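You operate a simulated robot arm through the tools that you are given. There is no shell and no other tool.

The job below is to be done with a simulated robot arm. You get a single attempt, and the scene is never put back.

Task
Turn on switches 1 and 4 in the switch box; latch it shut.
Fine: leave the other switches off and the patch panel alone.

Only the result counts: the job must be done as asked and must still hold three seconds after the hand-in. Knocking over, shifting, dropping, spilling or breaking anything else fails it.

Robot
A 7-joint arm with a two-finger parallel gripper, fixed in place. Base frame: the origin is on the floor under the middle of its stand, x ahead of it, y to its left, z up; the work surface is at about z = 93. Readings come in cm, rad, newtons and seconds.
With the tool pointing down near the work surface it reaches from about 40 to 76 cm from the base axis. Its first joint turns from -2.496 to 2.496 rad. Payload 3 kg.
The tool frame sits at the grasp point between the pads (the TCP): z along the fingers, y along the line on which they close. The tips reach 3 cm beyond it. Largest opening 11 cm; finger width 2, thickness 1; the body of the gripper, 4.8 by 11.2 cm, starts 5.5 cm behind the TCP.
Orientation is that of the tool frame in the base frame, as a unit quaternion [x, y, z, w]. With the fingers straight down and closing along the base's y, the tool's x points along the base's -x, its y along +y and its z along -z.

Tools
- The arm moves only by the tool apply_moves. Its argument "targets" is a list that holds one entry, the list of rows, each a list of 7 numbers: the gripper command, from -1 (fully open) to 1 (shut), values between in proportion, then the shift along the tool's x, y, z in cm, then the turn, a rotation vector about the tool's x, y, z in rad. In form: [[[fingers, x, y, z, rx, ry, rz], ...]]. A call has 1 to 20 rows; each row shifts and turns the commanded pose from where the row before left it, along the tool's axes as they then stand. Rows are played at 5 a second. More than 5 cm and 0.15 rad between two rows, or a gripper value outside its range, and nothing of the call is played. Where a pose cannot be reached the arm comes as near as it can. A force on the tool above 90 N (or 10 N above the force at the start of the call, whichever is more), or a blocked arm, ends the call early, and 0.2 s more pass. Each finger travels about 10.8 cm/s and halts on what it meets, pressing with about 25 N; the grip force reading is that of the motor and also rises with nothing between the fingers. The clock runs only during rows and for 0.2 s after the last one: add rows that do not move to give the fingers time. The reply holds the time, the measured pose of the TCP, the force on the tool along the base axes, the opening and the grip force, in the units named above and with some noise, with the torque about the TCP (base axes, N m) and any sound that the robot's microphone picked up.
- Cameras (640 x 400 px; columns grow to the right, rows downward): "scene" is fixed at [4.96, 50.13, 168.05]; the picture's right is [-0.33, -0.94, 0.00], its down [-0.59, 0.21, -0.78] and it looks along [0.74, -0.26, -0.63] (base axes); focal length 312 px, centre (320, 200). "wrist" rides on the gripper at [7.2, 1.7, -10.3] in the tool frame; the picture's right is [-0.23, 0.97, 0.00], its down [-0.76, -0.18, -0.62] and it looks along [-0.61, -0.14, 0.78] (tool axes); focal length 222 px, centre (320, 200). There is no depth. A picture from a camera that has moved, and an enlarged one, comes with that camera's place and axes in the base frame and with its lens.
- snapshot(camera): a new picture of that camera. The clock stands still meanwhile.
- move_column(by): slides the trunk up (or, below 0, down) by that many cm; the arm rides with it, the base frame stays. It gives what a move gives, with no picture.
- inspect(camera, box): a new picture of the part [left, top, right, bottom] of that camera's present view, enlarged. The clock stands still meanwhile.
- hand_in(): hands the job in; it is judged then, once.

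Nothing tells you positions but the pictures and the camera data. Unless the task says otherwise, let go and move clear before handing in.

The tools are called after ">>>" by a JSON object that holds its "method" and its "body". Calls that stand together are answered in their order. apply_moves: Moves the arm, as the interface text tells. Its arguments: {"type":"object","properties":{"targets":{"type":"array"}},"required":["targets"]} The other tools are called the same way: move_column (by) moves the trunk up or down; snapshot (camera) takes a picture; inspect (camera, box) takes an enlarged picture of a part of a camera's view; hand_in () hands the job in.

At the start:

```text
time: 0.0
position: [60.85, 17.64, 128.95]
tool_rot: [0.0, 1.0, 0.0, -0.001]
force: [-0.4, 0.7, 0.4]
wrist_torque: [0.02, 0.0, -0.02]
width: 10.99
grip_force: 0.2
trunk travel left (down, up): [-82.5, 6.5]
```

scene: 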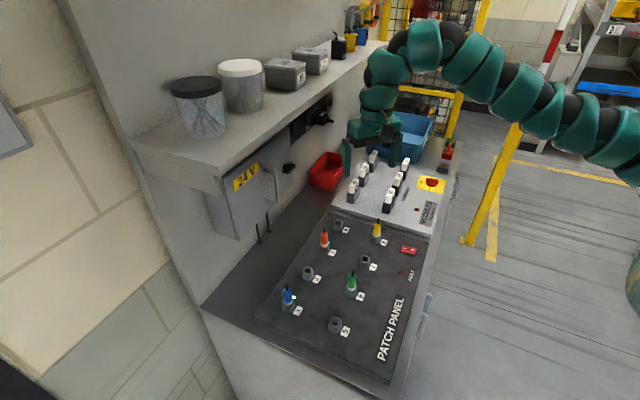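
wrist: 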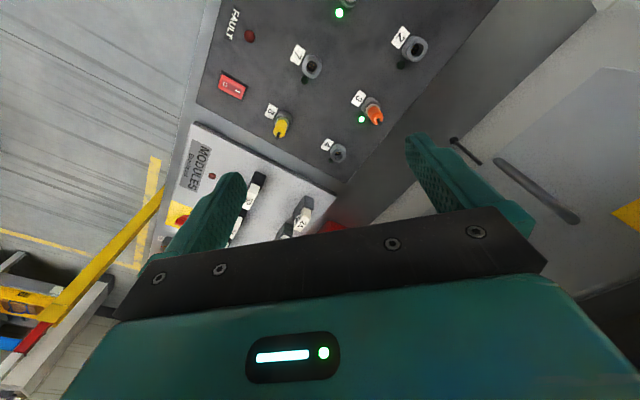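

I see a bench with a patch panel, a module board with white levers, and a grey cabinet marked "24 V" on the wall under a shelf. I take that cabinet to be the switch box and will look closer before moving.

>>> {"method": "inspect", "body": {"camera": "scene", "box": [180, 120, 340, 260]}}

>>> {"method": "inspect", "body": {"camera": "scene", "box": [320, 120, 480, 240]}}

>>> {"method": "inspect", "body": {"camera": "wrist", "box": [380, 60, 640, 260]}}

```text
2.86 times, centred on (260, 190) of scene
camera zoom: at [4.96, 50.13, 168.05], right [-0.33, -0.94, 0.0], down [-0.59, 0.21, -0.78], along [0.74, -0.26, -0.63], focal length 892 px, centre (491, 229)
```

zoom: 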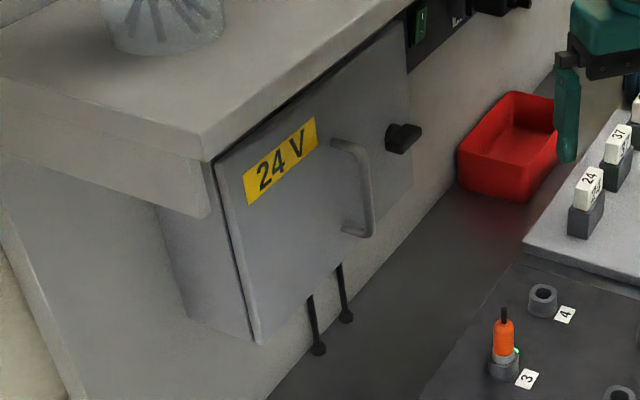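

```text
3.33 times, centred on (400, 180) of scene
camera zoom: at [4.96, 50.13, 168.05], right [-0.33, -0.94, 0.0], down [-0.59, 0.21, -0.78], along [0.74, -0.26, -0.63], focal length 1040 px, centre (53, 267)
```

zoom: 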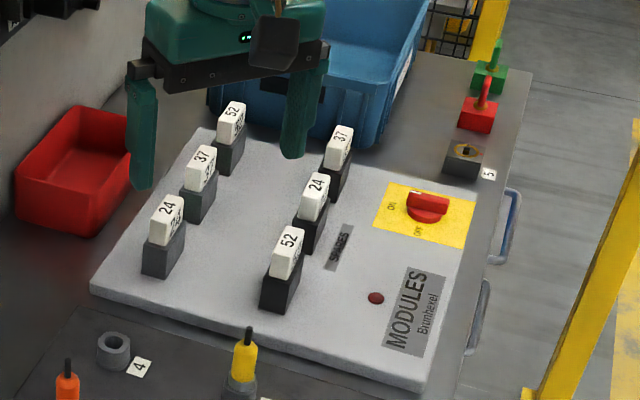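

```text
2.00 times, centred on (510, 160) of wrist
camera zoom: at [53.66, 19.29, 139.24], right [0.23, 0.97, 0.0], down [0.76, -0.18, 0.62], along [0.61, -0.14, -0.78], focal length 444 px, centre (-60, 280)
```

zoom: 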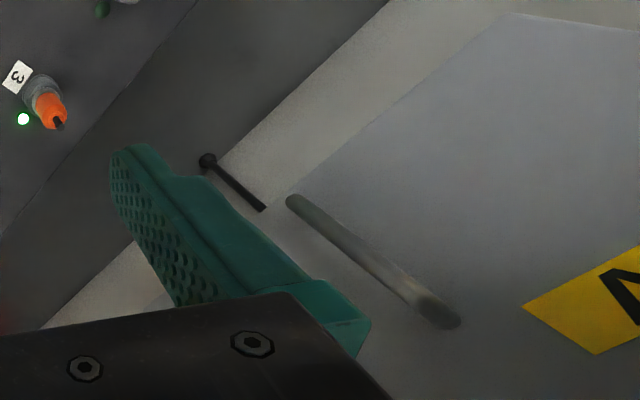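

The "24 V" door is on the wall at front left, with a vertical handle at about (74, 40, z 112–123) and a black knob near its right edge. I'll enlarge it further before moving the arm.

>>> {"method": "inspect", "body": {"camera": "scene", "box": [225, 125, 335, 195]}}

>>> {"method": "inspect", "body": {"camera": "scene", "box": [220, 170, 300, 250]}}

>>> {"method": "inspect", "body": {"camera": "scene", "box": [270, 80, 350, 150]}}

```text
5.71 times, centred on (280, 160) of scene
camera zoom: at [4.96, 50.13, 168.05], right [-0.33, -0.94, 0.0], down [-0.59, 0.21, -0.78], along [0.74, -0.26, -0.63], focal length 1784 px, centre (549, 429)
```

zoom: 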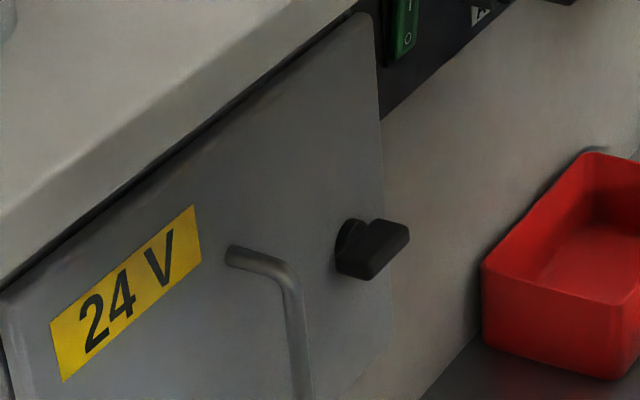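

```text
5.00 times, centred on (260, 210) of scene
camera zoom: at [4.96, 50.13, 168.05], right [-0.33, -0.94, 0.0], down [-0.59, 0.21, -0.78], along [0.74, -0.26, -0.63], focal length 1561 px, centre (620, 150)
```

zoom: 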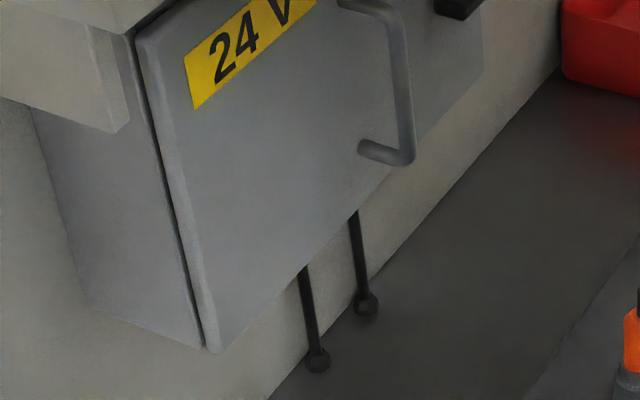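

```text
5.71 times, centred on (310, 115) of scene
camera zoom: at [4.96, 50.13, 168.05], right [-0.33, -0.94, 0.0], down [-0.59, 0.21, -0.78], along [0.74, -0.26, -0.63], focal length 1784 px, centre (377, 686)
```

zoom: 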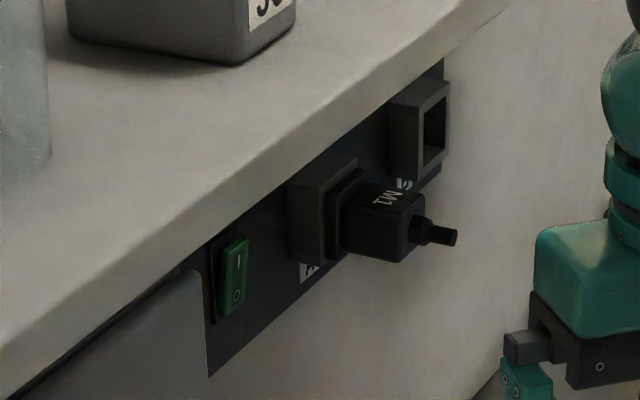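

The door plane is about 82 cm out along (0.73, 0.68), spanning z 110–130, with the knob near its right edge. I'll turn the tool in stages until it points at the door so the wrist camera can see it.

>>> {"method": "apply_moves", "body": {"targets": [[[-1, 0, 0, 0, 0, 0, -0.1253], [-1, 0, 0, 0, 0, 0, -0.1253], [-1, 0, 0, 0, 0, 0, -0.1253], [-1, 0, 0, 0, 0, 0, -0.1253], [-1, 0, 0, 0, 0, 0, -0.1253], [-1, 0, 0, 0, 0, 0, -0.1253], [-1, 0, 0, 0, 0, -0.1428, 0], [-1, 0, 0, 0, 0, -0.1428, 0], [-1, 0, 0, 0, 0, -0.1428, 0], [-1, 0, 0, 0, 0, -0.1428, 0]]]}}

>>> {"method": "snapshot", "body": {"camera": "wrist"}}

>>> {"method": "snapshot", "body": {"camera": "scene"}}

```text
time: 2.2
position: [60.97, 17.6, 128.92]
tool_rot: [-0.367, 0.928, 0.026, 0.067]
force: [-0.8, 0.0, 0.4]
wrist_torque: [-0.04, -0.02, -0.04]
width: 10.99
grip_force: 0.1
out of reach, approached as far as the arm can: row 8, 9, 10
trunk travel left (down, up): [-82.5, 6.5]
```

```text
taken
camera wrist: at [53.46, 12.92, 138.12], right [-0.5, 0.86, 0.03], down [0.61, 0.32, 0.73], along [0.62, 0.38, -0.69], focal length 222 px, centre (320, 200)
```

wrist: 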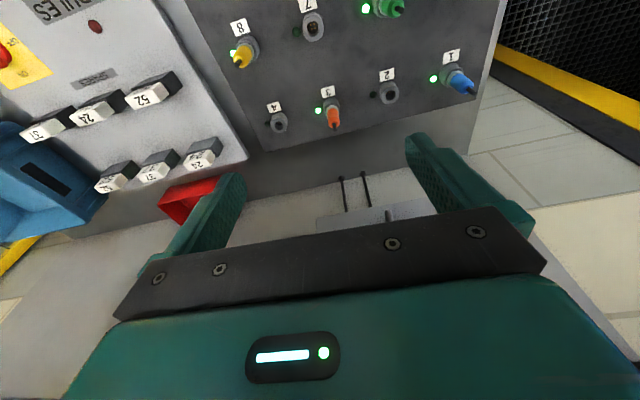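

```text
taken
```

scene: 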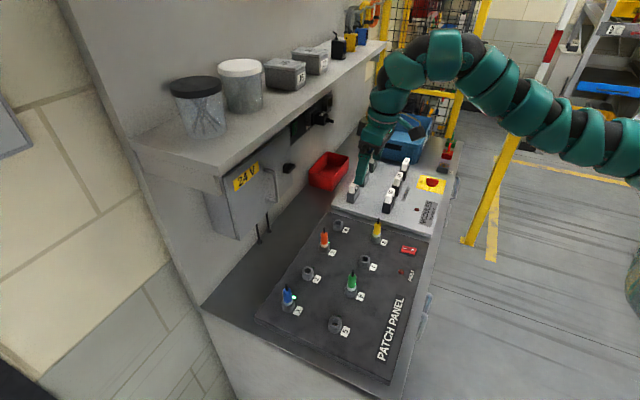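

The tilt stopped early because the arm is bent too high for a horizontal tool at this range. I'll check where the commanded pose stands and then lower the trunk so the arm can reach outward more level.

>>> {"method": "apply_moves", "body": {"targets": [[[-1, 0, 0, 0, 0, 0, 0]]]}}

```text
time: 2.6
position: [61.02, 17.5, 129.04]
tool_rot: [-0.366, 0.928, 0.027, 0.067]
force: [-0.1, -0.2, 0.2]
wrist_torque: [0.01, 0.0, 0.02]
width: 11.0
grip_force: 0.0
trunk travel left (down, up): [-82.5, 6.5]
```

>>> {"method": "move_column", "body": {"by": -15}}

>>> {"method": "apply_moves", "body": {"targets": [[[-1, 0, 0, 0, 0, -0.12, 0], [-1, 0, 0, 0, 0, -0.12, 0], [-1, 0, 0, 0, 0, -0.12, 0], [-1, 0, 0, 0, 0, -0.12, 0]]]}}

```text
time: 4.3
position: [60.87, 17.51, 113.93]
tool_rot: [-0.366, 0.928, 0.027, 0.066]
force: [0.4, -0.3, 0.1]
wrist_torque: [0.01, 0.0, -0.01]
width: 11.0
grip_force: 0.1
trunk travel left (down, up): [-67.5, 21.5]
```

```text
time: 5.3
position: [60.92, 17.65, 113.94]
tool_rot: [-0.366, 0.928, 0.027, 0.066]
force: [0.3, 0.6, 0.9]
wrist_torque: [0.01, 0.04, -0.03]
width: 10.98
grip_force: 0.1
out of reach, approached as far as the arm can: row 1, 2, 3, 4
trunk travel left (down, up): [-67.5, 21.5]
```

>>> {"method": "apply_moves", "body": {"targets": [[[-1, -0.7, 0, -4.85, 0, 0, 0], [-1, -0.7, 0, -4.85, 0, 0, 0], [-1, -0.7, 0, -4.85, 0, 0, 0], [-1, 0, 0, 0, 0, -0.12, 0], [-1, 0, 0, 0, 0, -0.12, 0], [-1, 0, 0, 0, 0, -0.12, 0]]]}}

>>> {"method": "snapshot", "body": {"camera": "scene"}}

```text
time: 6.8
position: [64.97, 20.24, 120.11]
tool_rot: [-0.355, 0.901, 0.093, 0.232]
force: [-0.1, 0.4, -0.7]
wrist_torque: [-0.02, 0.0, -0.02]
width: 10.99
grip_force: 0.1
out of reach, approached as far as the arm can: row 1, 2, 3, 6
trunk travel left (down, up): [-67.5, 21.5]
```

```text
taken
```

scene: 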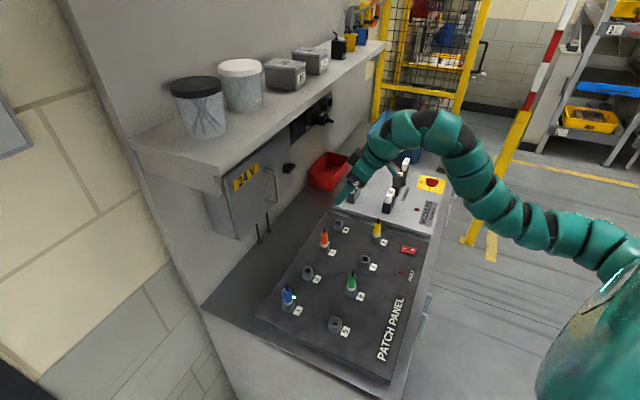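

>>> {"method": "move_column", "body": {"by": -10}}

>>> {"method": "apply_moves", "body": {"targets": [[[-1, -4, 0, -2, 0, -0.1, 0], [-1, -4, 0, -1.5, 0, -0.1, 0], [-1, -4, 0, -1, 0, -0.1, 0], [-1, 0, 0, 0, 0, -0.12, 0], [-1, 0, 0, 0, 0, -0.12, 0], [-1, 0, 0, 0, 0, -0.12, 0]]]}}

>>> {"method": "snapshot", "body": {"camera": "scene"}}

>>> {"method": "snapshot", "body": {"camera": "wrist"}}

```text
time: 8.1
position: [65.0, 20.16, 110.12]
tool_rot: [-0.356, 0.901, 0.092, 0.231]
force: [0.0, -0.3, 0.4]
wrist_torque: [0.0, 0.0, -0.03]
width: 11.03
grip_force: 0.0
trunk travel left (down, up): [-57.5, 31.5]
```

```text
time: 9.5
position: [70.28, 25.17, 120.56]
tool_rot: [-0.307, 0.777, 0.202, 0.511]
force: [-0.6, -0.1, -0.1]
wrist_torque: [0.0, 0.01, -0.01]
width: 11.0
grip_force: 0.1
trunk travel left (down, up): [-57.5, 31.5]
```

```text
taken
```

scene: 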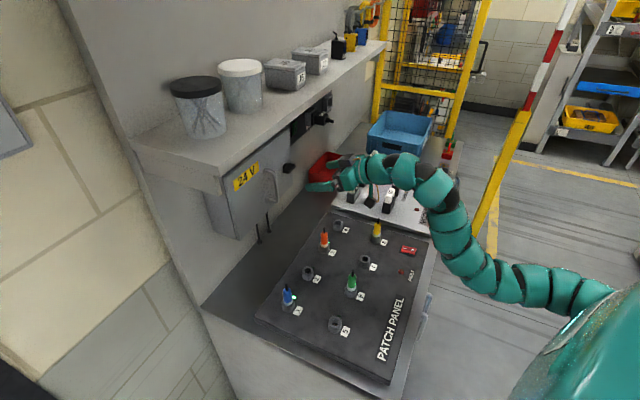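

```text
taken
camera wrist: at [60.16, 17.93, 117.9], right [-0.6, 0.77, 0.21], down [-0.08, -0.32, 0.95], along [0.8, 0.55, 0.25], focal length 222 px, centre (320, 200)
```

wrist: 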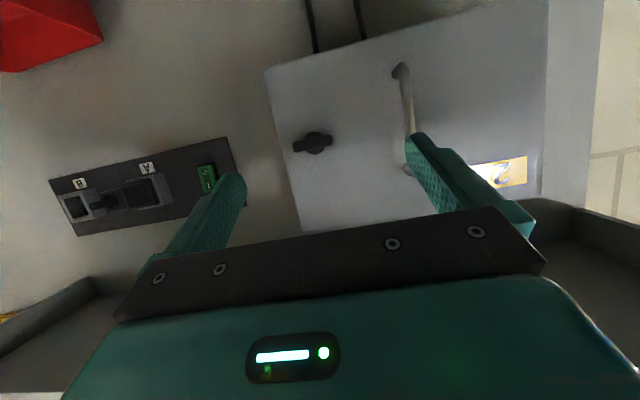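

The tool now nearly faces the box, and the wrist view (upside down) shows the wing knob, the handle and the bottom of the box. I'll finish the tilt to horizontal and look again.

>>> {"method": "apply_moves", "body": {"targets": [[[-1, 0, 0, 0, 0, -0.1357, 0], [-1, 0, 0, 0, 0, -0.1357, 0], [-1, 0, 0, 0, 0, -0.1357, 0]]]}}

>>> {"method": "snapshot", "body": {"camera": "wrist"}}

>>> {"method": "snapshot", "body": {"camera": "scene"}}

```text
time: 10.3
position: [70.44, 25.2, 120.53]
tool_rot: [-0.259, 0.658, 0.259, 0.658]
force: [0.5, -0.3, 0.6]
wrist_torque: [-0.03, -0.01, -0.02]
width: 11.0
grip_force: 0.1
trunk travel left (down, up): [-57.5, 31.5]
```

```text
taken
camera wrist: at [61.69, 19.34, 113.21], right [-0.66, 0.71, 0.23], down [-0.33, -0.55, 0.76], along [0.67, 0.43, 0.61], focal length 222 px, centre (320, 200)
```

wrist: 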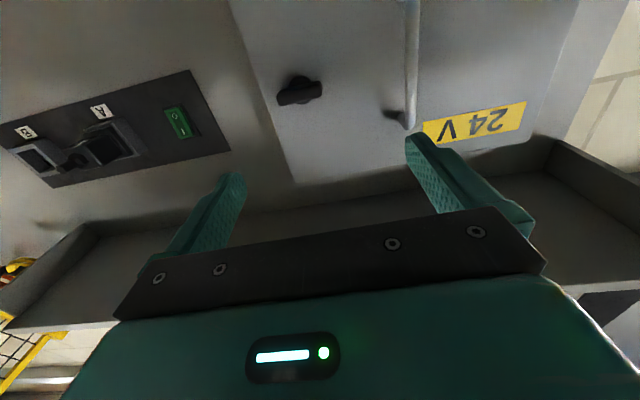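

```text
taken
```

scene: 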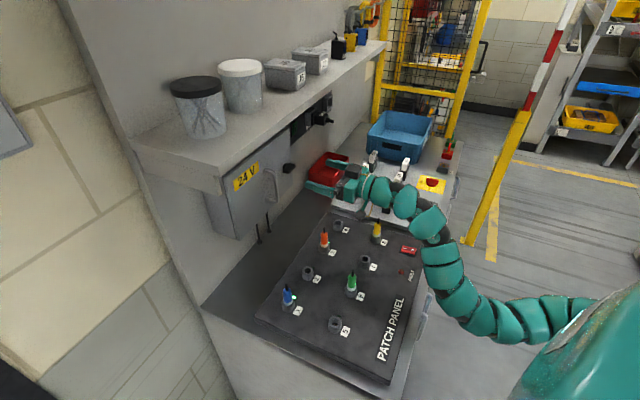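

>>> {"method": "inspect", "body": {"camera": "wrist", "box": [220, 40, 380, 140]}}

>>> {"method": "inspect", "body": {"camera": "wrist", "box": [380, 0, 640, 160]}}

>>> {"method": "inspect", "body": {"camera": "scene", "box": [250, 140, 350, 210]}}

```text
4.00 times, centred on (300, 90) of wrist
camera zoom: at [61.69, 19.34, 113.21], right [-0.66, 0.71, 0.23], down [-0.33, -0.55, 0.76], along [0.67, 0.43, 0.61], focal length 888 px, centre (400, 640)
```

zoom: 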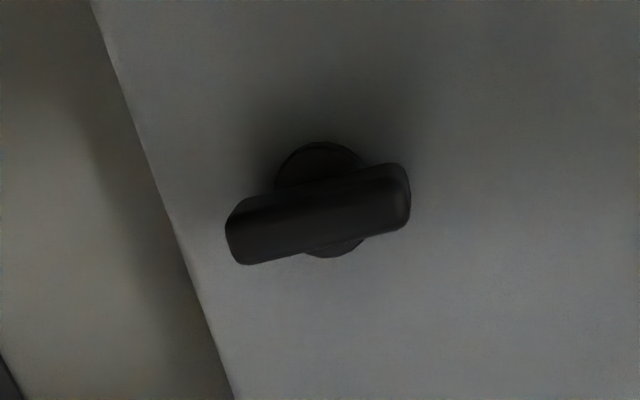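

```text
2.46 times, centred on (510, 80) of wrist
camera zoom: at [61.69, 19.34, 113.21], right [-0.66, 0.71, 0.23], down [-0.33, -0.55, 0.76], along [0.67, 0.43, 0.61], focal length 547 px, centre (-148, 495)
```

zoom: 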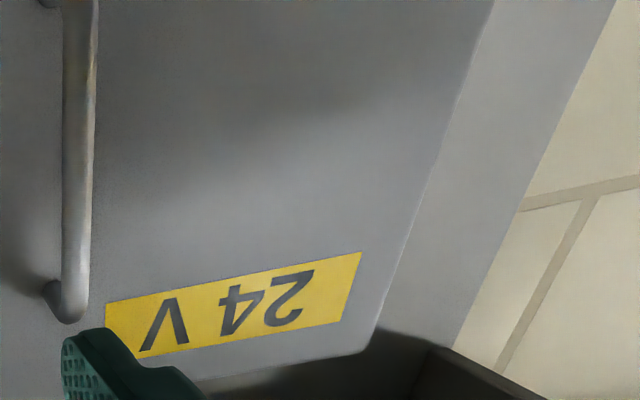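

```text
5.71 times, centred on (300, 175) of scene
camera zoom: at [4.96, 50.13, 168.05], right [-0.33, -0.94, 0.0], down [-0.59, 0.21, -0.78], along [0.74, -0.26, -0.63], focal length 1784 px, centre (434, 343)
```

zoom: 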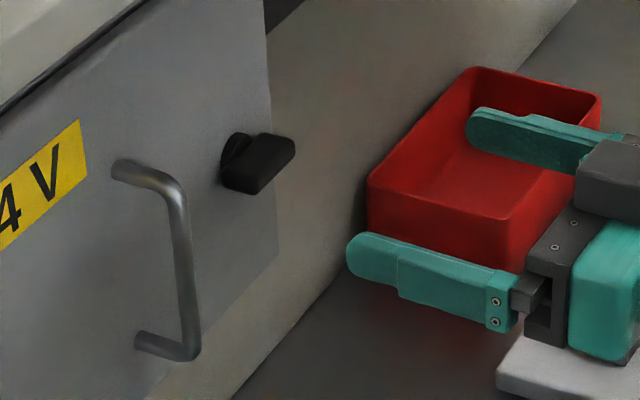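

The knob is a wing about 4.5 cm long lying horizontal, and the door looks closed. I'll move in front of the vertical handle and check it before a gentle pull test to learn whether the latch is on.

>>> {"method": "apply_moves", "body": {"targets": [[[-1, 1, 4, 0, 0, 0, 0], [-1, 2, 4, 0, 0, 0, 0], [-1, 0, 0, 0, 0, 0, 0]]]}}

>>> {"method": "snapshot", "body": {"camera": "wrist"}}

>>> {"method": "snapshot", "body": {"camera": "scene"}}

```text
time: 11.1
position: [64.86, 31.2, 117.64]
tool_rot: [-0.259, 0.657, 0.26, 0.658]
force: [0.1, 0.4, -0.1]
wrist_torque: [0.01, -0.02, -0.02]
width: 11.03
grip_force: 0.0
trunk travel left (down, up): [-57.5, 31.5]
```

```text
taken
camera wrist: at [56.2, 25.31, 110.36], right [-0.66, 0.71, 0.23], down [-0.33, -0.56, 0.76], along [0.67, 0.43, 0.61], focal length 222 px, centre (320, 200)
```

wrist: 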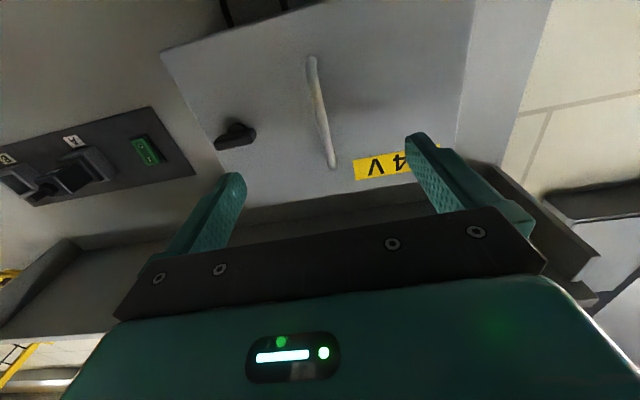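

```text
taken
```

scene: 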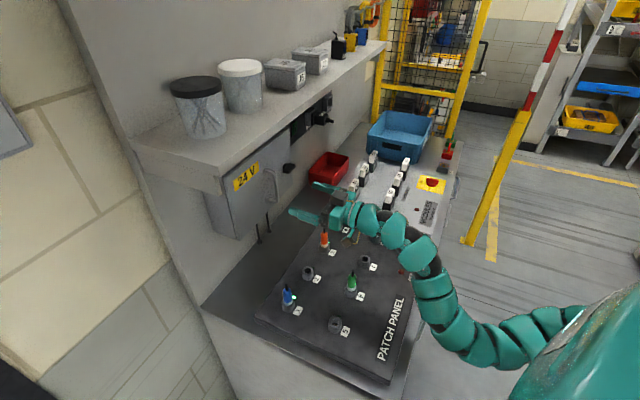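

>>> {"method": "inspect", "body": {"camera": "wrist", "box": [200, 30, 440, 190]}}

>>> {"method": "inspect", "body": {"camera": "scene", "box": [200, 120, 360, 260]}}

```text
2.50 times, centred on (320, 110) of wrist
camera zoom: at [56.2, 25.31, 110.36], right [-0.66, 0.71, 0.23], down [-0.33, -0.56, 0.76], along [0.67, 0.43, 0.61], focal length 555 px, centre (320, 425)
```

zoom: 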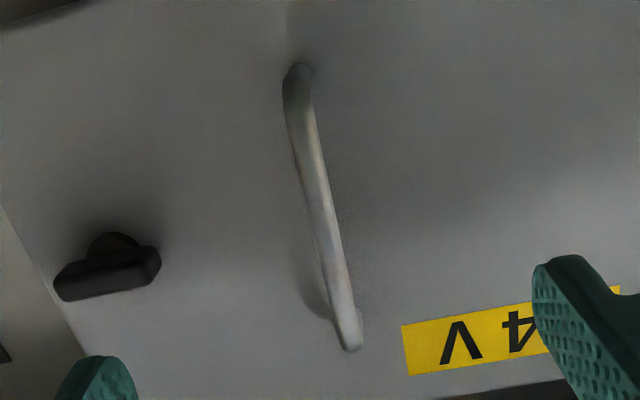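

```text
2.86 times, centred on (280, 190) of scene
camera zoom: at [4.96, 50.13, 168.05], right [-0.33, -0.94, 0.0], down [-0.59, 0.21, -0.78], along [0.74, -0.26, -0.63], focal length 892 px, centre (434, 229)
```

zoom: 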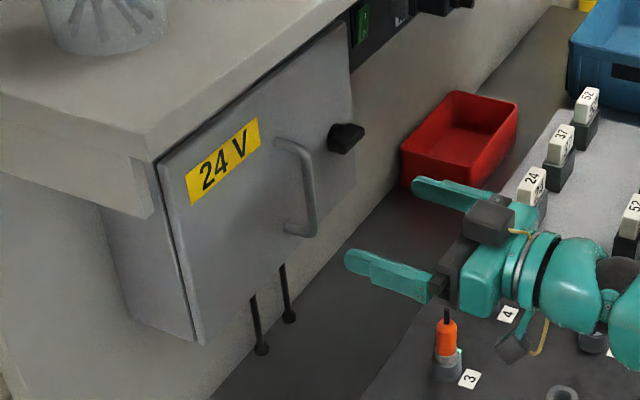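

The handle bar sits about 11 cm straight ahead of the tool and almost centred. I'll half close the fingers to clear the knob, move in around the bar and grip it.

>>> {"method": "apply_moves", "body": {"targets": [[[0, 0, 0.3, 0, 0, 0, 0], [0, 0, 0, 2, 0, 0, 0], [0, 0, 0, 2.5, 0, 0, 0], [0, 0, 0, 2.5, 0, 0, 0], [0, 0, 0, 1.5, 0, 0, 0], [0, 0, 0, 1, 0, 0, 0], [0, 0, 0, 0, 0, 0, 0]]]}}

>>> {"method": "snapshot", "body": {"camera": "wrist"}}

>>> {"method": "inspect", "body": {"camera": "scene", "box": [200, 120, 360, 260]}}

```text
time: 12.7
position: [71.54, 37.76, 117.56]
tool_rot: [-0.259, 0.657, 0.26, 0.658]
force: [0.4, -0.5, 0.0]
wrist_torque: [-0.03, -0.01, -0.02]
width: 5.51
grip_force: 0.0
trunk travel left (down, up): [-57.5, 31.5]
```

```text
taken
camera wrist: at [62.9, 31.9, 110.19], right [-0.67, 0.71, 0.23], down [-0.33, -0.56, 0.76], along [0.67, 0.43, 0.61], focal length 222 px, centre (320, 200)
```

wrist: 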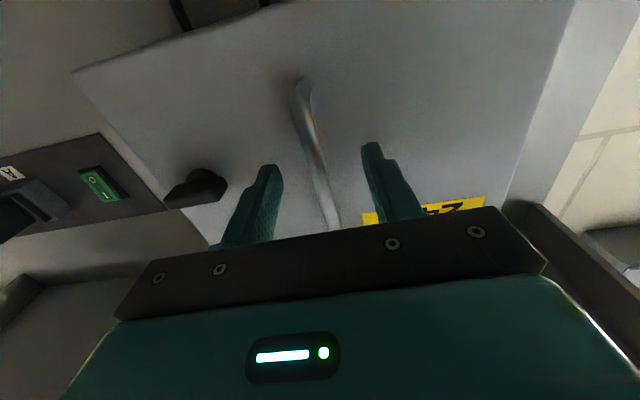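

```text
2.86 times, centred on (280, 190) of scene
camera zoom: at [4.96, 50.13, 168.05], right [-0.33, -0.94, 0.0], down [-0.59, 0.21, -0.78], along [0.74, -0.26, -0.63], focal length 892 px, centre (434, 229)
```

zoom: 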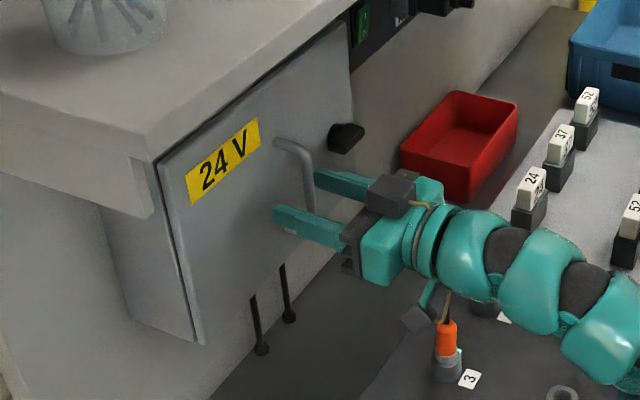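

>>> {"method": "apply_moves", "body": {"targets": [[[1, 0, 0, 0, 0, 0, 0], [1, 0, 0, 0, 0, 0, 0], [1, 0, 0, 0, 0, 0, 0], [1, 0, 0, 0, 0, 0, 0]]]}}

>>> {"method": "snapshot", "body": {"camera": "wrist"}}

```text
time: 13.7
position: [71.63, 37.69, 117.57]
tool_rot: [-0.259, 0.658, 0.259, 0.658]
force: [-0.8, -0.9, -0.1]
wrist_torque: [0.01, -0.09, -0.03]
width: 0.95
grip_force: 44.9
trunk travel left (down, up): [-57.5, 31.5]
```

```text
taken
camera wrist: at [62.9, 31.88, 110.17], right [-0.67, 0.71, 0.23], down [-0.33, -0.56, 0.76], along [0.67, 0.43, 0.61], focal length 222 px, centre (320, 200)
```

wrist: 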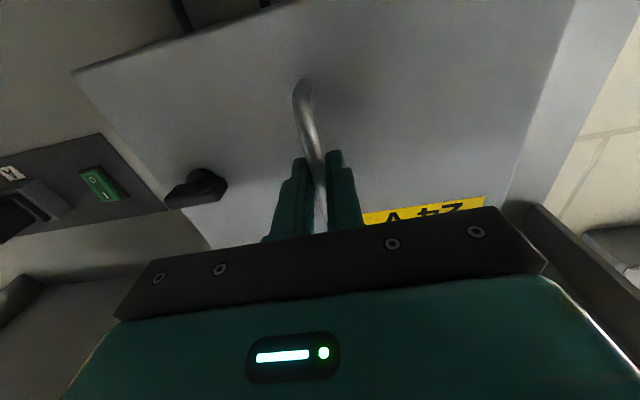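

The fingers hold the bar (0.95 cm). Now a very small pull to feel whether the latch is on.

>>> {"method": "apply_moves", "body": {"targets": [[[1, 0, 0, -0.3, 0, 0, 0], [1, 0, 0, -0.3, 0, 0, 0], [1, 0, 0, 0, 0, 0, 0]]]}}

```text
time: 14.5
position: [71.41, 37.58, 117.37]
tool_rot: [-0.259, 0.658, 0.259, 0.658]
force: [27.4, 23.4, 17.7]
wrist_torque: [0.2, -0.19, -0.03]
width: 0.94
grip_force: 45.0
trunk travel left (down, up): [-57.5, 31.5]
```

The handle resists with about 36 N, so the door is latched with the wing horizontal. I'll ease off, let go and go to the knob with the fingers turned to close above and below the wing.

>>> {"method": "apply_moves", "body": {"targets": [[[1, 0, 0, 0.6, 0, 0, 0], [1, 0, 0, 0, 0, 0, 0], [0.3, 0, 0, 0, 0, 0, 0], [0, 0, 0, 0, 0, 0, 0], [0, 0, 0, -2, 0, 0, 0], [0, 0, 0, -4, 0, 0, 0], [0, 0, 0, -3, 0, 0, 0]]]}}

```text
time: 16.1
position: [64.95, 31.47, 117.42]
tool_rot: [-0.261, 0.657, 0.259, 0.658]
force: [0.7, -0.2, 0.3]
wrist_torque: [-0.01, 0.01, 0.01]
width: 5.49
grip_force: 0.1
trunk travel left (down, up): [-57.5, 31.5]
```

Latched means wing horizontal. I'll move sideways to sit in front of the knob and roll the tool a quarter turn so the fingers straddle the wing vertically.

>>> {"method": "apply_moves", "body": {"targets": [[[0, -0.3, -4.9, 0, 0, 0, 0], [0, -0.3, -4.9, 0, 0, 0, 0], [0, 0, 0, 0, 0, 0, 0.1428], [0, 0, 0, 0, 0, 0, 0.1428], [0, 0, 0, 0, 0, 0, 0.1428], [0, 0, 0, 0, 0, 0, 0.1428], [0, 0, 0, 0, 0, 0, 0.1428], [0, 0, 0, 0, 0, 0, 0.1428], [0, 0, 0, 0, 0, 0, 0.1428], [0, 0, 0, 0, 0, 0, 0.1428], [0, 0, 0, 0, 0, 0, 0.1428], [0, 0, 0, 0, 0, 0, 0.1428], [0, 0, 0, 0, 0, 0, 0.1428], [0, 0, 0, 0, 0, 0, 0]]]}}

>>> {"method": "snapshot", "body": {"camera": "wrist"}}

>>> {"method": "snapshot", "body": {"camera": "scene"}}

```text
time: 19.1
position: [71.57, 24.35, 118.16]
tool_rot: [0.282, 0.649, 0.649, 0.281]
force: [-0.2, 0.0, 0.2]
wrist_torque: [0.01, -0.02, -0.03]
width: 5.5
grip_force: 0.1
trunk travel left (down, up): [-57.5, 31.5]
```

```text
taken
camera wrist: at [59.2, 22.64, 119.84], right [0.16, -0.17, 0.97], down [0.06, -0.98, -0.18], along [0.99, 0.09, -0.14], focal length 222 px, centre (320, 200)
```

wrist: 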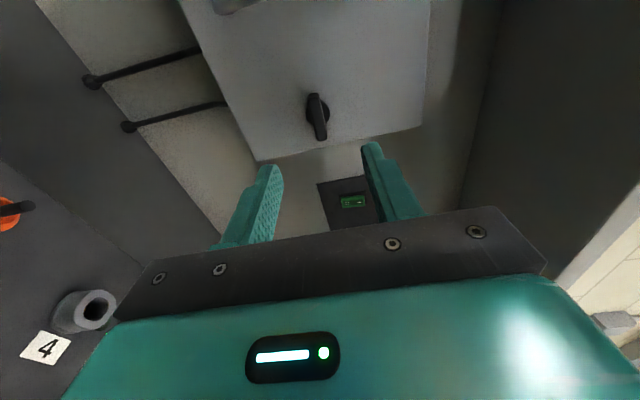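

```text
taken
```

scene: 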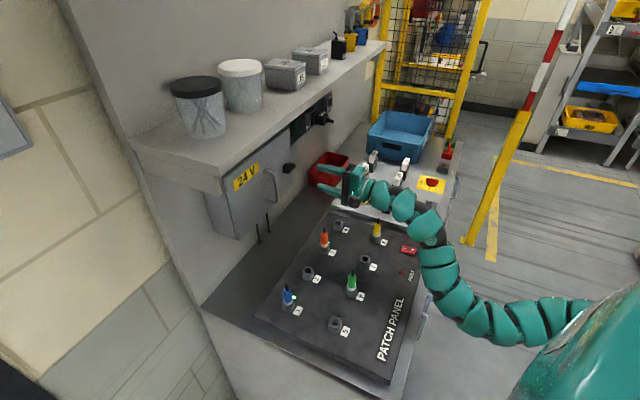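

The tool is lined up on the knob with the fingers above and below it. I'll advance most of the way and check the depth before closing.

>>> {"method": "apply_moves", "body": {"targets": [[[0, 0.1, 0, 3, 0, 0, 0], [0, 0, 0, 3, 0, 0, 0], [0, 0, 0, 2, 0, 0, 0], [0, 0, 0, 1, 0, 0, 0], [0, 0, 0, 0, 0, 0, 0]]]}}

>>> {"method": "snapshot", "body": {"camera": "wrist"}}

>>> {"method": "inspect", "body": {"camera": "scene", "box": [250, 130, 370, 210]}}

```text
time: 20.3
position: [78.14, 30.68, 118.2]
tool_rot: [0.282, 0.648, 0.649, 0.281]
force: [0.0, 0.0, -0.2]
wrist_torque: [-0.03, -0.01, -0.02]
width: 5.49
grip_force: 0.1
trunk travel left (down, up): [-57.5, 31.5]
```

```text
taken
camera wrist: at [65.69, 28.93, 119.82], right [0.16, -0.17, 0.97], down [0.06, -0.98, -0.18], along [0.99, 0.09, -0.14], focal length 222 px, centre (320, 200)
```

wrist: 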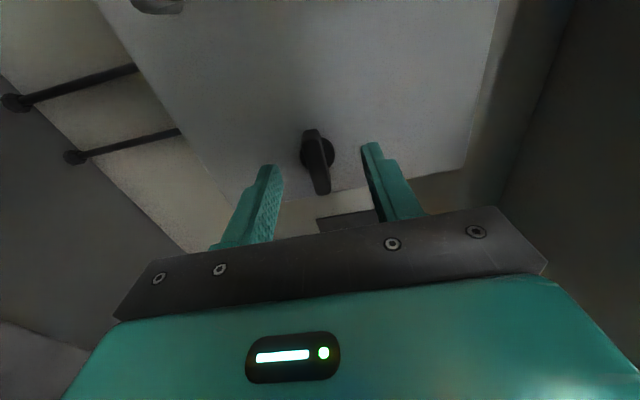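

```text
5.00 times, centred on (310, 170) of scene
camera zoom: at [4.96, 50.13, 168.05], right [-0.33, -0.94, 0.0], down [-0.59, 0.21, -0.78], along [0.74, -0.26, -0.63], focal length 1561 px, centre (370, 350)
```

zoom: 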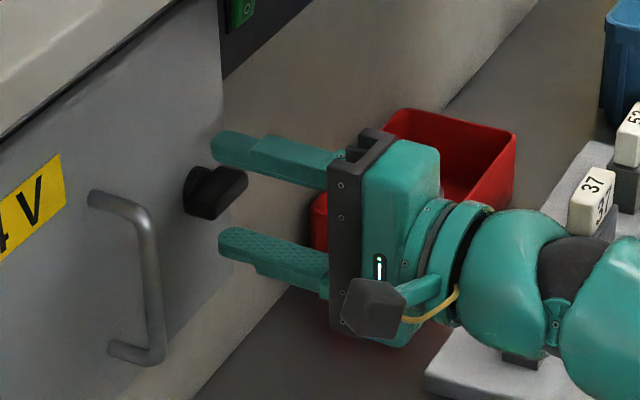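

>>> {"method": "inspect", "body": {"camera": "wrist", "box": [240, 100, 400, 200]}}

```text
4.00 times, centred on (320, 150) of wrist
camera zoom: at [65.69, 28.93, 119.82], right [0.16, -0.17, 0.97], down [0.06, -0.98, -0.18], along [0.99, 0.09, -0.14], focal length 888 px, centre (320, 400)
```

zoom: 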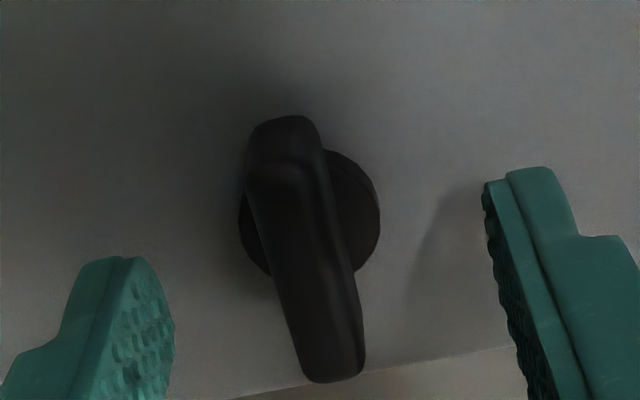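

The wing's front face is about 0.7 cm inside the fingertips and centred within a couple of millimetres. I'll go in another half centimetre and close on it.

>>> {"method": "apply_moves", "body": {"targets": [[[0, 0, -0.12, 0.6, 0, 0, 0], [0.5, 0, 0, 0, 0, 0, 0], [1, 0, 0, 0, 0, 0, 0], [1, 0, 0, 0, 0, 0, 0], [1, 0, 0, 0, 0, 0, 0]]]}}

>>> {"method": "inspect", "body": {"camera": "wrist", "box": [240, 100, 400, 200]}}

```text
time: 21.5
position: [78.63, 31.13, 117.91]
tool_rot: [0.282, 0.649, 0.648, 0.281]
force: [-2.6, -2.1, -3.9]
wrist_torque: [-0.04, 0.1, 0.13]
width: 1.16
grip_force: 45.0
trunk travel left (down, up): [-57.5, 31.5]
```

```text
4.00 times, centred on (320, 150) of wrist
camera zoom: at [66.11, 29.3, 119.62], right [0.16, -0.17, 0.97], down [0.06, -0.98, -0.18], along [0.99, 0.09, -0.14], focal length 888 px, centre (320, 400)
```

zoom: 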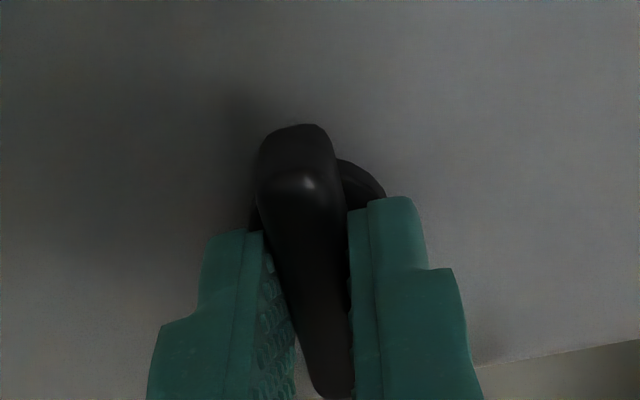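

Good grip on the wing. I'll try a small counter-clockwise turn and read the torque.

>>> {"method": "apply_moves", "body": {"targets": [[[1, 0, 0, 0, 0, 0, -0.06], [1, 0, 0, 0, 0, 0, -0.06], [1, 0, 0, 0, 0, 0, 0]]]}}

```text
time: 22.3
position: [78.49, 30.97, 118.03]
tool_rot: [0.242, 0.665, 0.63, 0.32]
force: [-10.5, -3.7, -13.4]
wrist_torque: [-0.06, 0.08, -0.53]
width: 1.16
grip_force: 44.8
trunk travel left (down, up): [-57.5, 31.5]
```

>>> {"method": "apply_moves", "body": {"targets": [[[1, 0, 0, 0, 0, 0, -0.1], [1, 0, 0, 0, 0, 0, -0.1], [1, 0, 0, 0, 0, 0, -0.1], [1, 0, 0, 0, 0, 0, 0]]]}}

>>> {"method": "inspect", "body": {"camera": "wrist", "box": [240, 100, 400, 200]}}

>>> {"method": "inspect", "body": {"camera": "scene", "box": [250, 130, 370, 210]}}

```text
time: 23.3
position: [78.71, 31.12, 117.96]
tool_rot: [0.14, 0.694, 0.575, 0.41]
force: [-20.1, -10.0, -25.4]
wrist_torque: [0.0, 0.09, -0.04]
width: 1.15
grip_force: 45.3
trunk travel left (down, up): [-57.5, 31.5]
```

```text
4.00 times, centred on (320, 150) of wrist
camera zoom: at [66.1, 29.33, 116.5], right [-0.13, 0.14, 0.98], down [0.07, -0.99, 0.15], along [0.99, 0.09, 0.12], focal length 888 px, centre (320, 400)
```

zoom: 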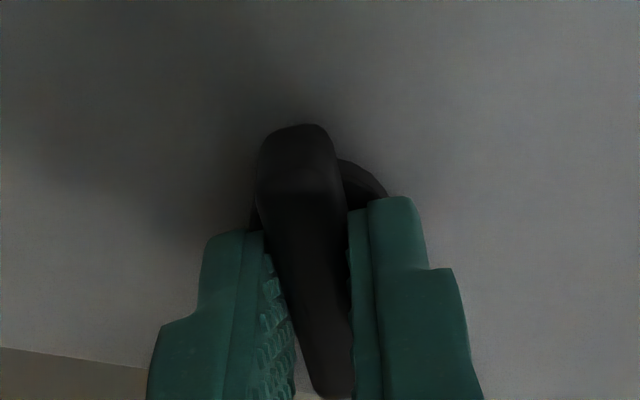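

```text
5.00 times, centred on (310, 170) of scene
camera zoom: at [4.96, 50.13, 168.05], right [-0.33, -0.94, 0.0], down [-0.59, 0.21, -0.78], along [0.74, -0.26, -0.63], focal length 1561 px, centre (370, 350)
```

zoom: 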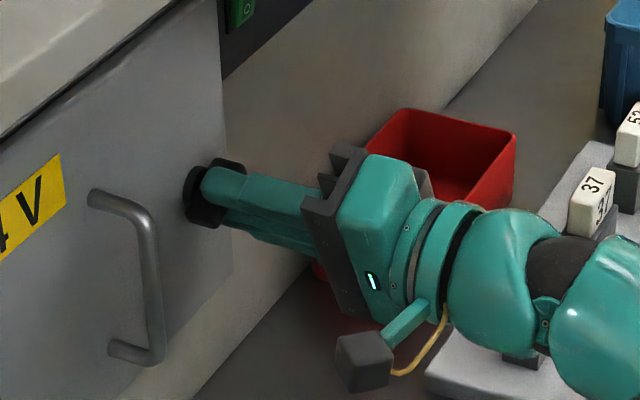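

The knob follows the gripper counter-clockwise, with some side load because the tool isn't exactly on its axis. I'll ease off in the direction of that load and keep turning.

>>> {"method": "apply_moves", "body": {"targets": [[[1, 0.12, -0.2, -0.2, 0, 0, 0], [1, 0, 0, 0, 0, 0, 0]]]}}

```text
time: 23.9
position: [78.54, 31.15, 117.91]
tool_rot: [0.139, 0.692, 0.576, 0.412]
force: [0.7, 7.9, -4.7]
wrist_torque: [0.49, -0.48, -1.0]
width: 1.18
grip_force: 44.8
trunk travel left (down, up): [-57.5, 31.5]
```

>>> {"method": "apply_moves", "body": {"targets": [[[1, 0, -0.05, 0, 0, 0, -0.1], [1, 0, -0.05, 0, 0, 0, -0.1], [1, 0, -0.05, 0, 0, 0, -0.1], [1, 0, 0, 0, 0, 0, 0]]]}}

```text
time: 24.9
position: [78.51, 30.82, 117.95]
tool_rot: [0.034, 0.705, 0.508, 0.494]
force: [1.9, 5.2, 8.0]
wrist_torque: [0.93, -1.02, -0.7]
width: 1.15
grip_force: 45.2
trunk travel left (down, up): [-57.5, 31.5]
```

>>> {"method": "apply_moves", "body": {"targets": [[[1, 0, -0.03, 0, 0, 0, -0.1], [1, 0, -0.03, 0, 0, 0, -0.1], [1, 0, -0.03, 0, 0, 0, -0.1], [1, 0, 0, 0, 0, 0, 0]]]}}

>>> {"method": "inspect", "body": {"camera": "wrist", "box": [240, 100, 400, 200]}}

>>> {"method": "inspect", "body": {"camera": "scene", "box": [250, 130, 370, 210]}}

```text
time: 25.9
position: [78.34, 30.79, 118.0]
tool_rot: [-0.072, 0.702, 0.428, 0.564]
force: [-0.6, 3.2, 16.4]
wrist_torque: [0.91, -0.98, -0.01]
width: 1.16
grip_force: 44.6
trunk travel left (down, up): [-57.5, 31.5]
```

```text
4.00 times, centred on (320, 150) of wrist
camera zoom: at [67.31, 27.59, 112.48], right [-0.49, 0.52, 0.7], down [-0.08, -0.83, 0.56], along [0.87, 0.21, 0.45], focal length 888 px, centre (320, 400)
```

zoom: 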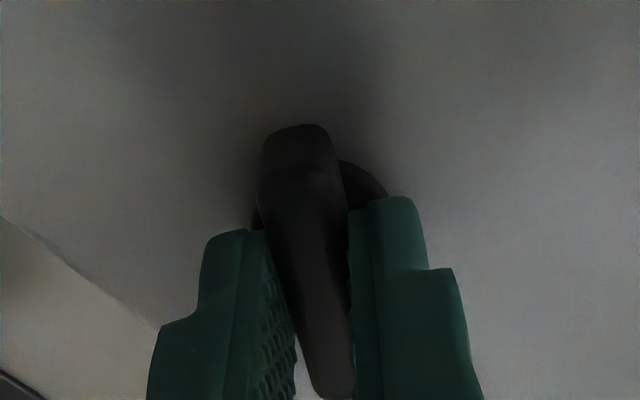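

```text
5.00 times, centred on (310, 170) of scene
camera zoom: at [4.96, 50.13, 168.05], right [-0.33, -0.94, 0.0], down [-0.59, 0.21, -0.78], along [0.74, -0.26, -0.63], focal length 1561 px, centre (370, 350)
```

zoom: 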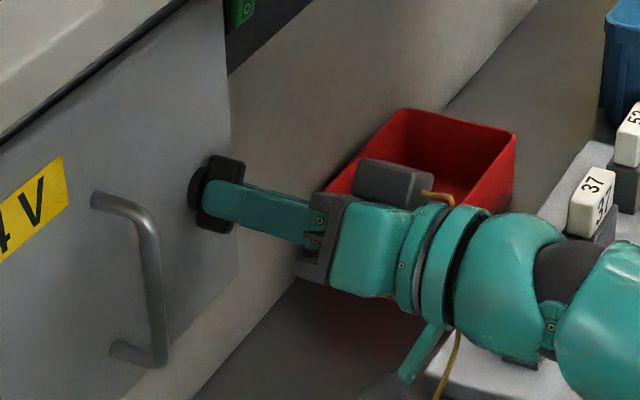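

>>> {"method": "apply_moves", "body": {"targets": [[[1, -0.1, 0.06, 0, 0, 0, -0.1], [1, 0, 0, 0, 0, 0, -0.1], [1, 0, 0, 0, 0, 0, -0.1], [1, 0, 0, 0, 0, 0, 0]]]}}

```text
time: 26.9
position: [78.44, 30.81, 117.87]
tool_rot: [-0.177, 0.684, 0.34, 0.62]
force: [-2.9, 3.1, 11.0]
wrist_torque: [0.5, -0.56, 0.51]
width: 1.16
grip_force: 45.1
trunk travel left (down, up): [-57.5, 31.5]
```

>>> {"method": "apply_moves", "body": {"targets": [[[1, -0.05, 0, 0, 0, 0, -0.09], [1, 0, 0, 0, 0, 0, -0.08], [1, 0, 0, 0, 0, 0, -0.08], [1, 0, 0, 0, 0, 0, 0]]]}}

>>> {"method": "inspect", "body": {"camera": "scene", "box": [200, 120, 360, 240]}}

```text
time: 27.9
position: [78.45, 30.88, 117.85]
tool_rot: [-0.26, 0.658, 0.258, 0.658]
force: [-2.6, 1.7, 6.7]
wrist_torque: [0.29, -0.26, 0.72]
width: 1.18
grip_force: 44.6
trunk travel left (down, up): [-57.5, 31.5]
```

```text
3.33 times, centred on (280, 180) of scene
camera zoom: at [4.96, 50.13, 168.05], right [-0.33, -0.94, 0.0], down [-0.59, 0.21, -0.78], along [0.74, -0.26, -0.63], focal length 1040 px, centre (453, 267)
```

zoom: 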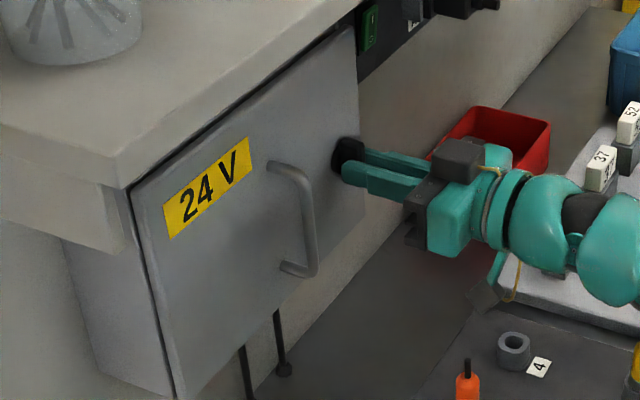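

The knob turned a full quarter and now stands vertical. Still holding it, I'll pull gently to see whether the door starts to open.

>>> {"method": "apply_moves", "body": {"targets": [[[1, 0, 0, -0.5, 0.02, 0, 0], [1, 0, 0, -0.5, 0.02, 0, 0], [1, 0, 0, -0.5, 0.02, 0, 0], [1, 0, 0, 0, 0, 0, 0]]]}}

>>> {"method": "inspect", "body": {"camera": "scene", "box": [200, 120, 360, 240]}}

```text
time: 28.9
position: [77.28, 30.05, 117.84]
tool_rot: [-0.241, 0.665, 0.24, 0.664]
force: [-9.4, 9.1, 1.1]
wrist_torque: [-0.28, 0.39, 0.91]
width: 1.17
grip_force: 45.0
trunk travel left (down, up): [-57.5, 31.5]
```

```text
3.33 times, centred on (280, 180) of scene
camera zoom: at [4.96, 50.13, 168.05], right [-0.33, -0.94, 0.0], down [-0.59, 0.21, -0.78], along [0.74, -0.26, -0.63], focal length 1040 px, centre (453, 267)
```

zoom: 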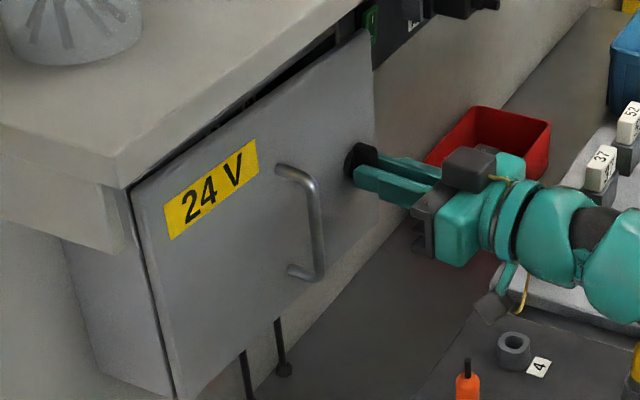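

The door swings out on a left-hand hinge. I'll keep hold of the knob and follow its arc, checking the load.

>>> {"method": "apply_moves", "body": {"targets": [[[1, 0, 0.55, -1.87, 0.08, 0, 0], [1, 0, 0.45, -1.87, 0.08, 0, 0], [1, 0, 0.45, -1.87, 0.08, 0, 0], [1, 0, 0, 0, 0, 0, 0]]]}}

>>> {"method": "snapshot", "body": {"camera": "scene"}}

```text
time: 29.9
position: [71.88, 27.84, 117.81]
tool_rot: [-0.159, 0.689, 0.158, 0.689]
force: [-5.5, 4.3, 0.3]
wrist_torque: [0.06, -0.13, 0.8]
width: 1.18
grip_force: 44.9
trunk travel left (down, up): [-57.5, 31.5]
```

```text
taken
```

scene: 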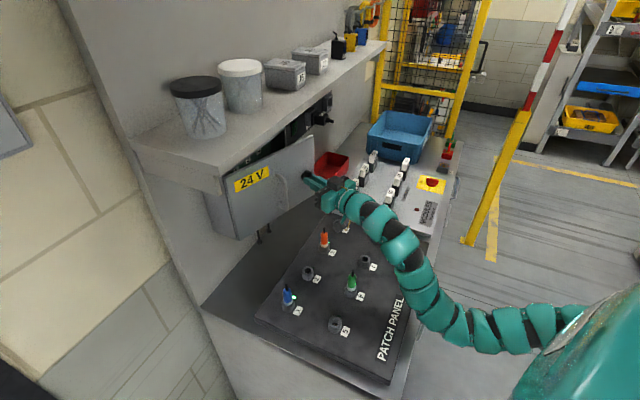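

>>> {"method": "apply_moves", "body": {"targets": [[[1, 0, 0.45, -1.87, 0.08, 0, 0], [1, 0, 0.45, -1.87, 0.08, 0, 0], [1, 0, 0.45, -1.87, 0.08, 0, 0], [1, 0, 0.45, -1.87, 0.08, 0, 0], [1, 0, 0, 0, 0, 0, 0]]]}}

>>> {"method": "snapshot", "body": {"camera": "scene"}}

>>> {"method": "snapshot", "body": {"camera": "wrist"}}

```text
time: 31.1
position: [64.38, 27.1, 117.9]
tool_rot: [-0.045, 0.706, 0.045, 0.705]
force: [-2.9, -3.1, -4.7]
wrist_torque: [-0.02, 0.21, 0.56]
width: 1.17
grip_force: 45.0
trunk travel left (down, up): [-57.5, 31.5]
```

```text
taken
```

scene: 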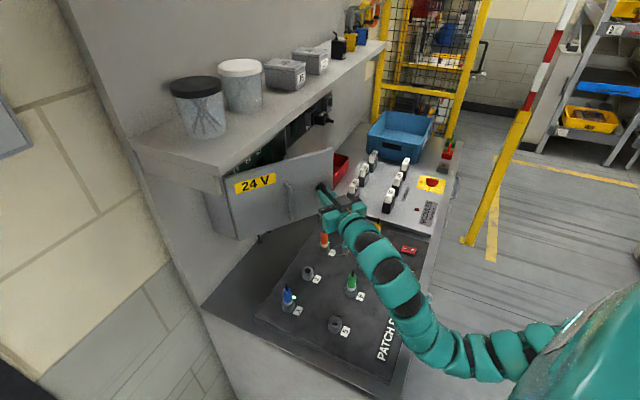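

```text
taken
camera wrist: at [54.0, 27.33, 110.56], right [-0.13, 0.97, 0.23], down [-0.59, -0.26, 0.76], along [0.79, -0.04, 0.61], focal length 222 px, centre (320, 200)
```

wrist: 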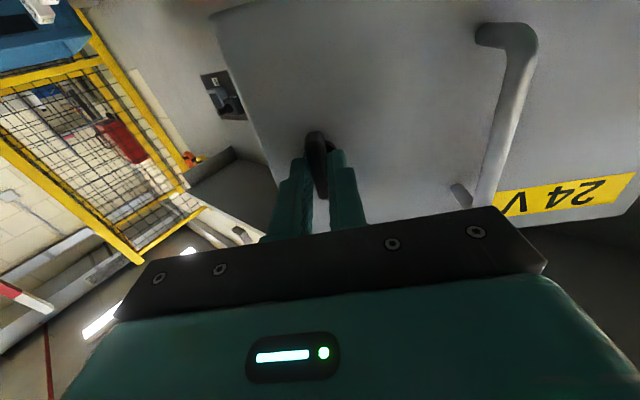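

>>> {"method": "apply_moves", "body": {"targets": [[[1, 0, 0.45, -1.87, 0.08, 0, 0], [1, 0, 0.45, -1.87, 0.08, 0, 0], [1, 0, 0.45, -1.87, 0.08, 0, 0], [1, 0, 0, 0, 0, 0, 0]]]}}

>>> {"method": "snapshot", "body": {"camera": "scene"}}

```text
time: 32.1
position: [58.68, 27.9, 117.93]
tool_rot: [0.039, 0.706, -0.038, 0.706]
force: [-2.9, -2.9, 5.7]
wrist_torque: [0.02, 0.18, 0.49]
width: 1.17
grip_force: 44.5
trunk travel left (down, up): [-57.5, 31.5]
```

```text
taken
```

scene: 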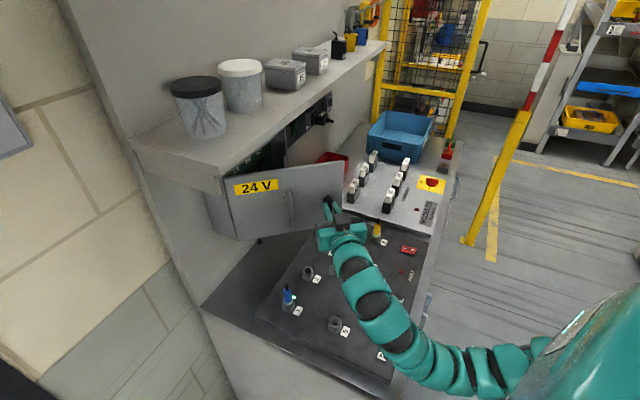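

>>> {"method": "apply_moves", "body": {"targets": [[[1, 0, 0.45, -1.87, 0.08, 0, 0], [1, 0, 0.45, -1.87, 0.08, 0, 0], [1, 0, 0.45, -1.87, 0.08, 0, 0], [1, 0, 0, 0, 0, 0, 0]]]}}

>>> {"method": "snapshot", "body": {"camera": "scene"}}

```text
time: 33.1
position: [53.39, 30.09, 117.9]
tool_rot: [0.123, 0.696, -0.123, 0.696]
force: [-9.5, -14.4, -2.2]
wrist_torque: [0.19, 0.38, 0.12]
width: 1.14
grip_force: 44.7
trunk travel left (down, up): [-57.5, 31.5]
```

```text
taken
```

scene: 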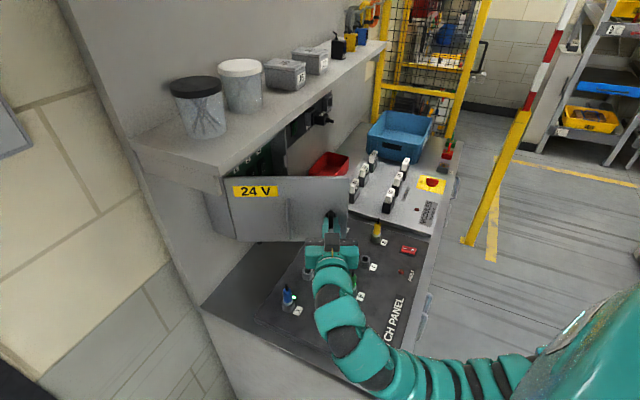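

>>> {"method": "apply_moves", "body": {"targets": [[[1, 0, 0.25, -1.87, 0.08, 0, 0], [1, 0, 0.35, -1.87, 0.08, 0, 0], [1, 0, 0.35, -1.87, 0.08, 0, 0], [1, 0, 0, 0, 0, 0, 0]]]}}

>>> {"method": "snapshot", "body": {"camera": "scene"}}

```text
time: 34.1
position: [48.82, 33.75, 118.06]
tool_rot: [0.205, 0.677, -0.204, 0.677]
force: [-2.3, 2.1, 3.9]
wrist_torque: [0.6, 0.92, 0.63]
width: 1.17
grip_force: 45.0
trunk travel left (down, up): [-57.5, 31.5]
```

```text
taken
```

scene: 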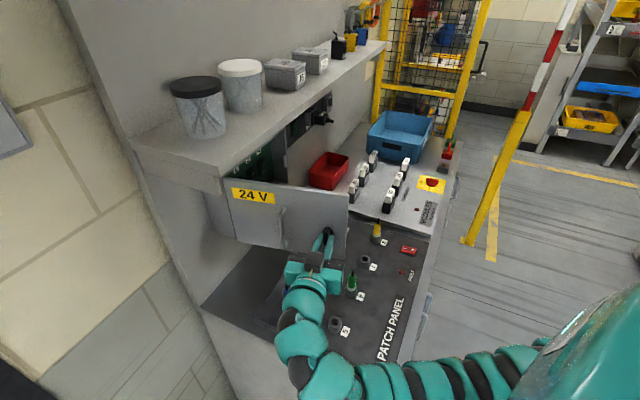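

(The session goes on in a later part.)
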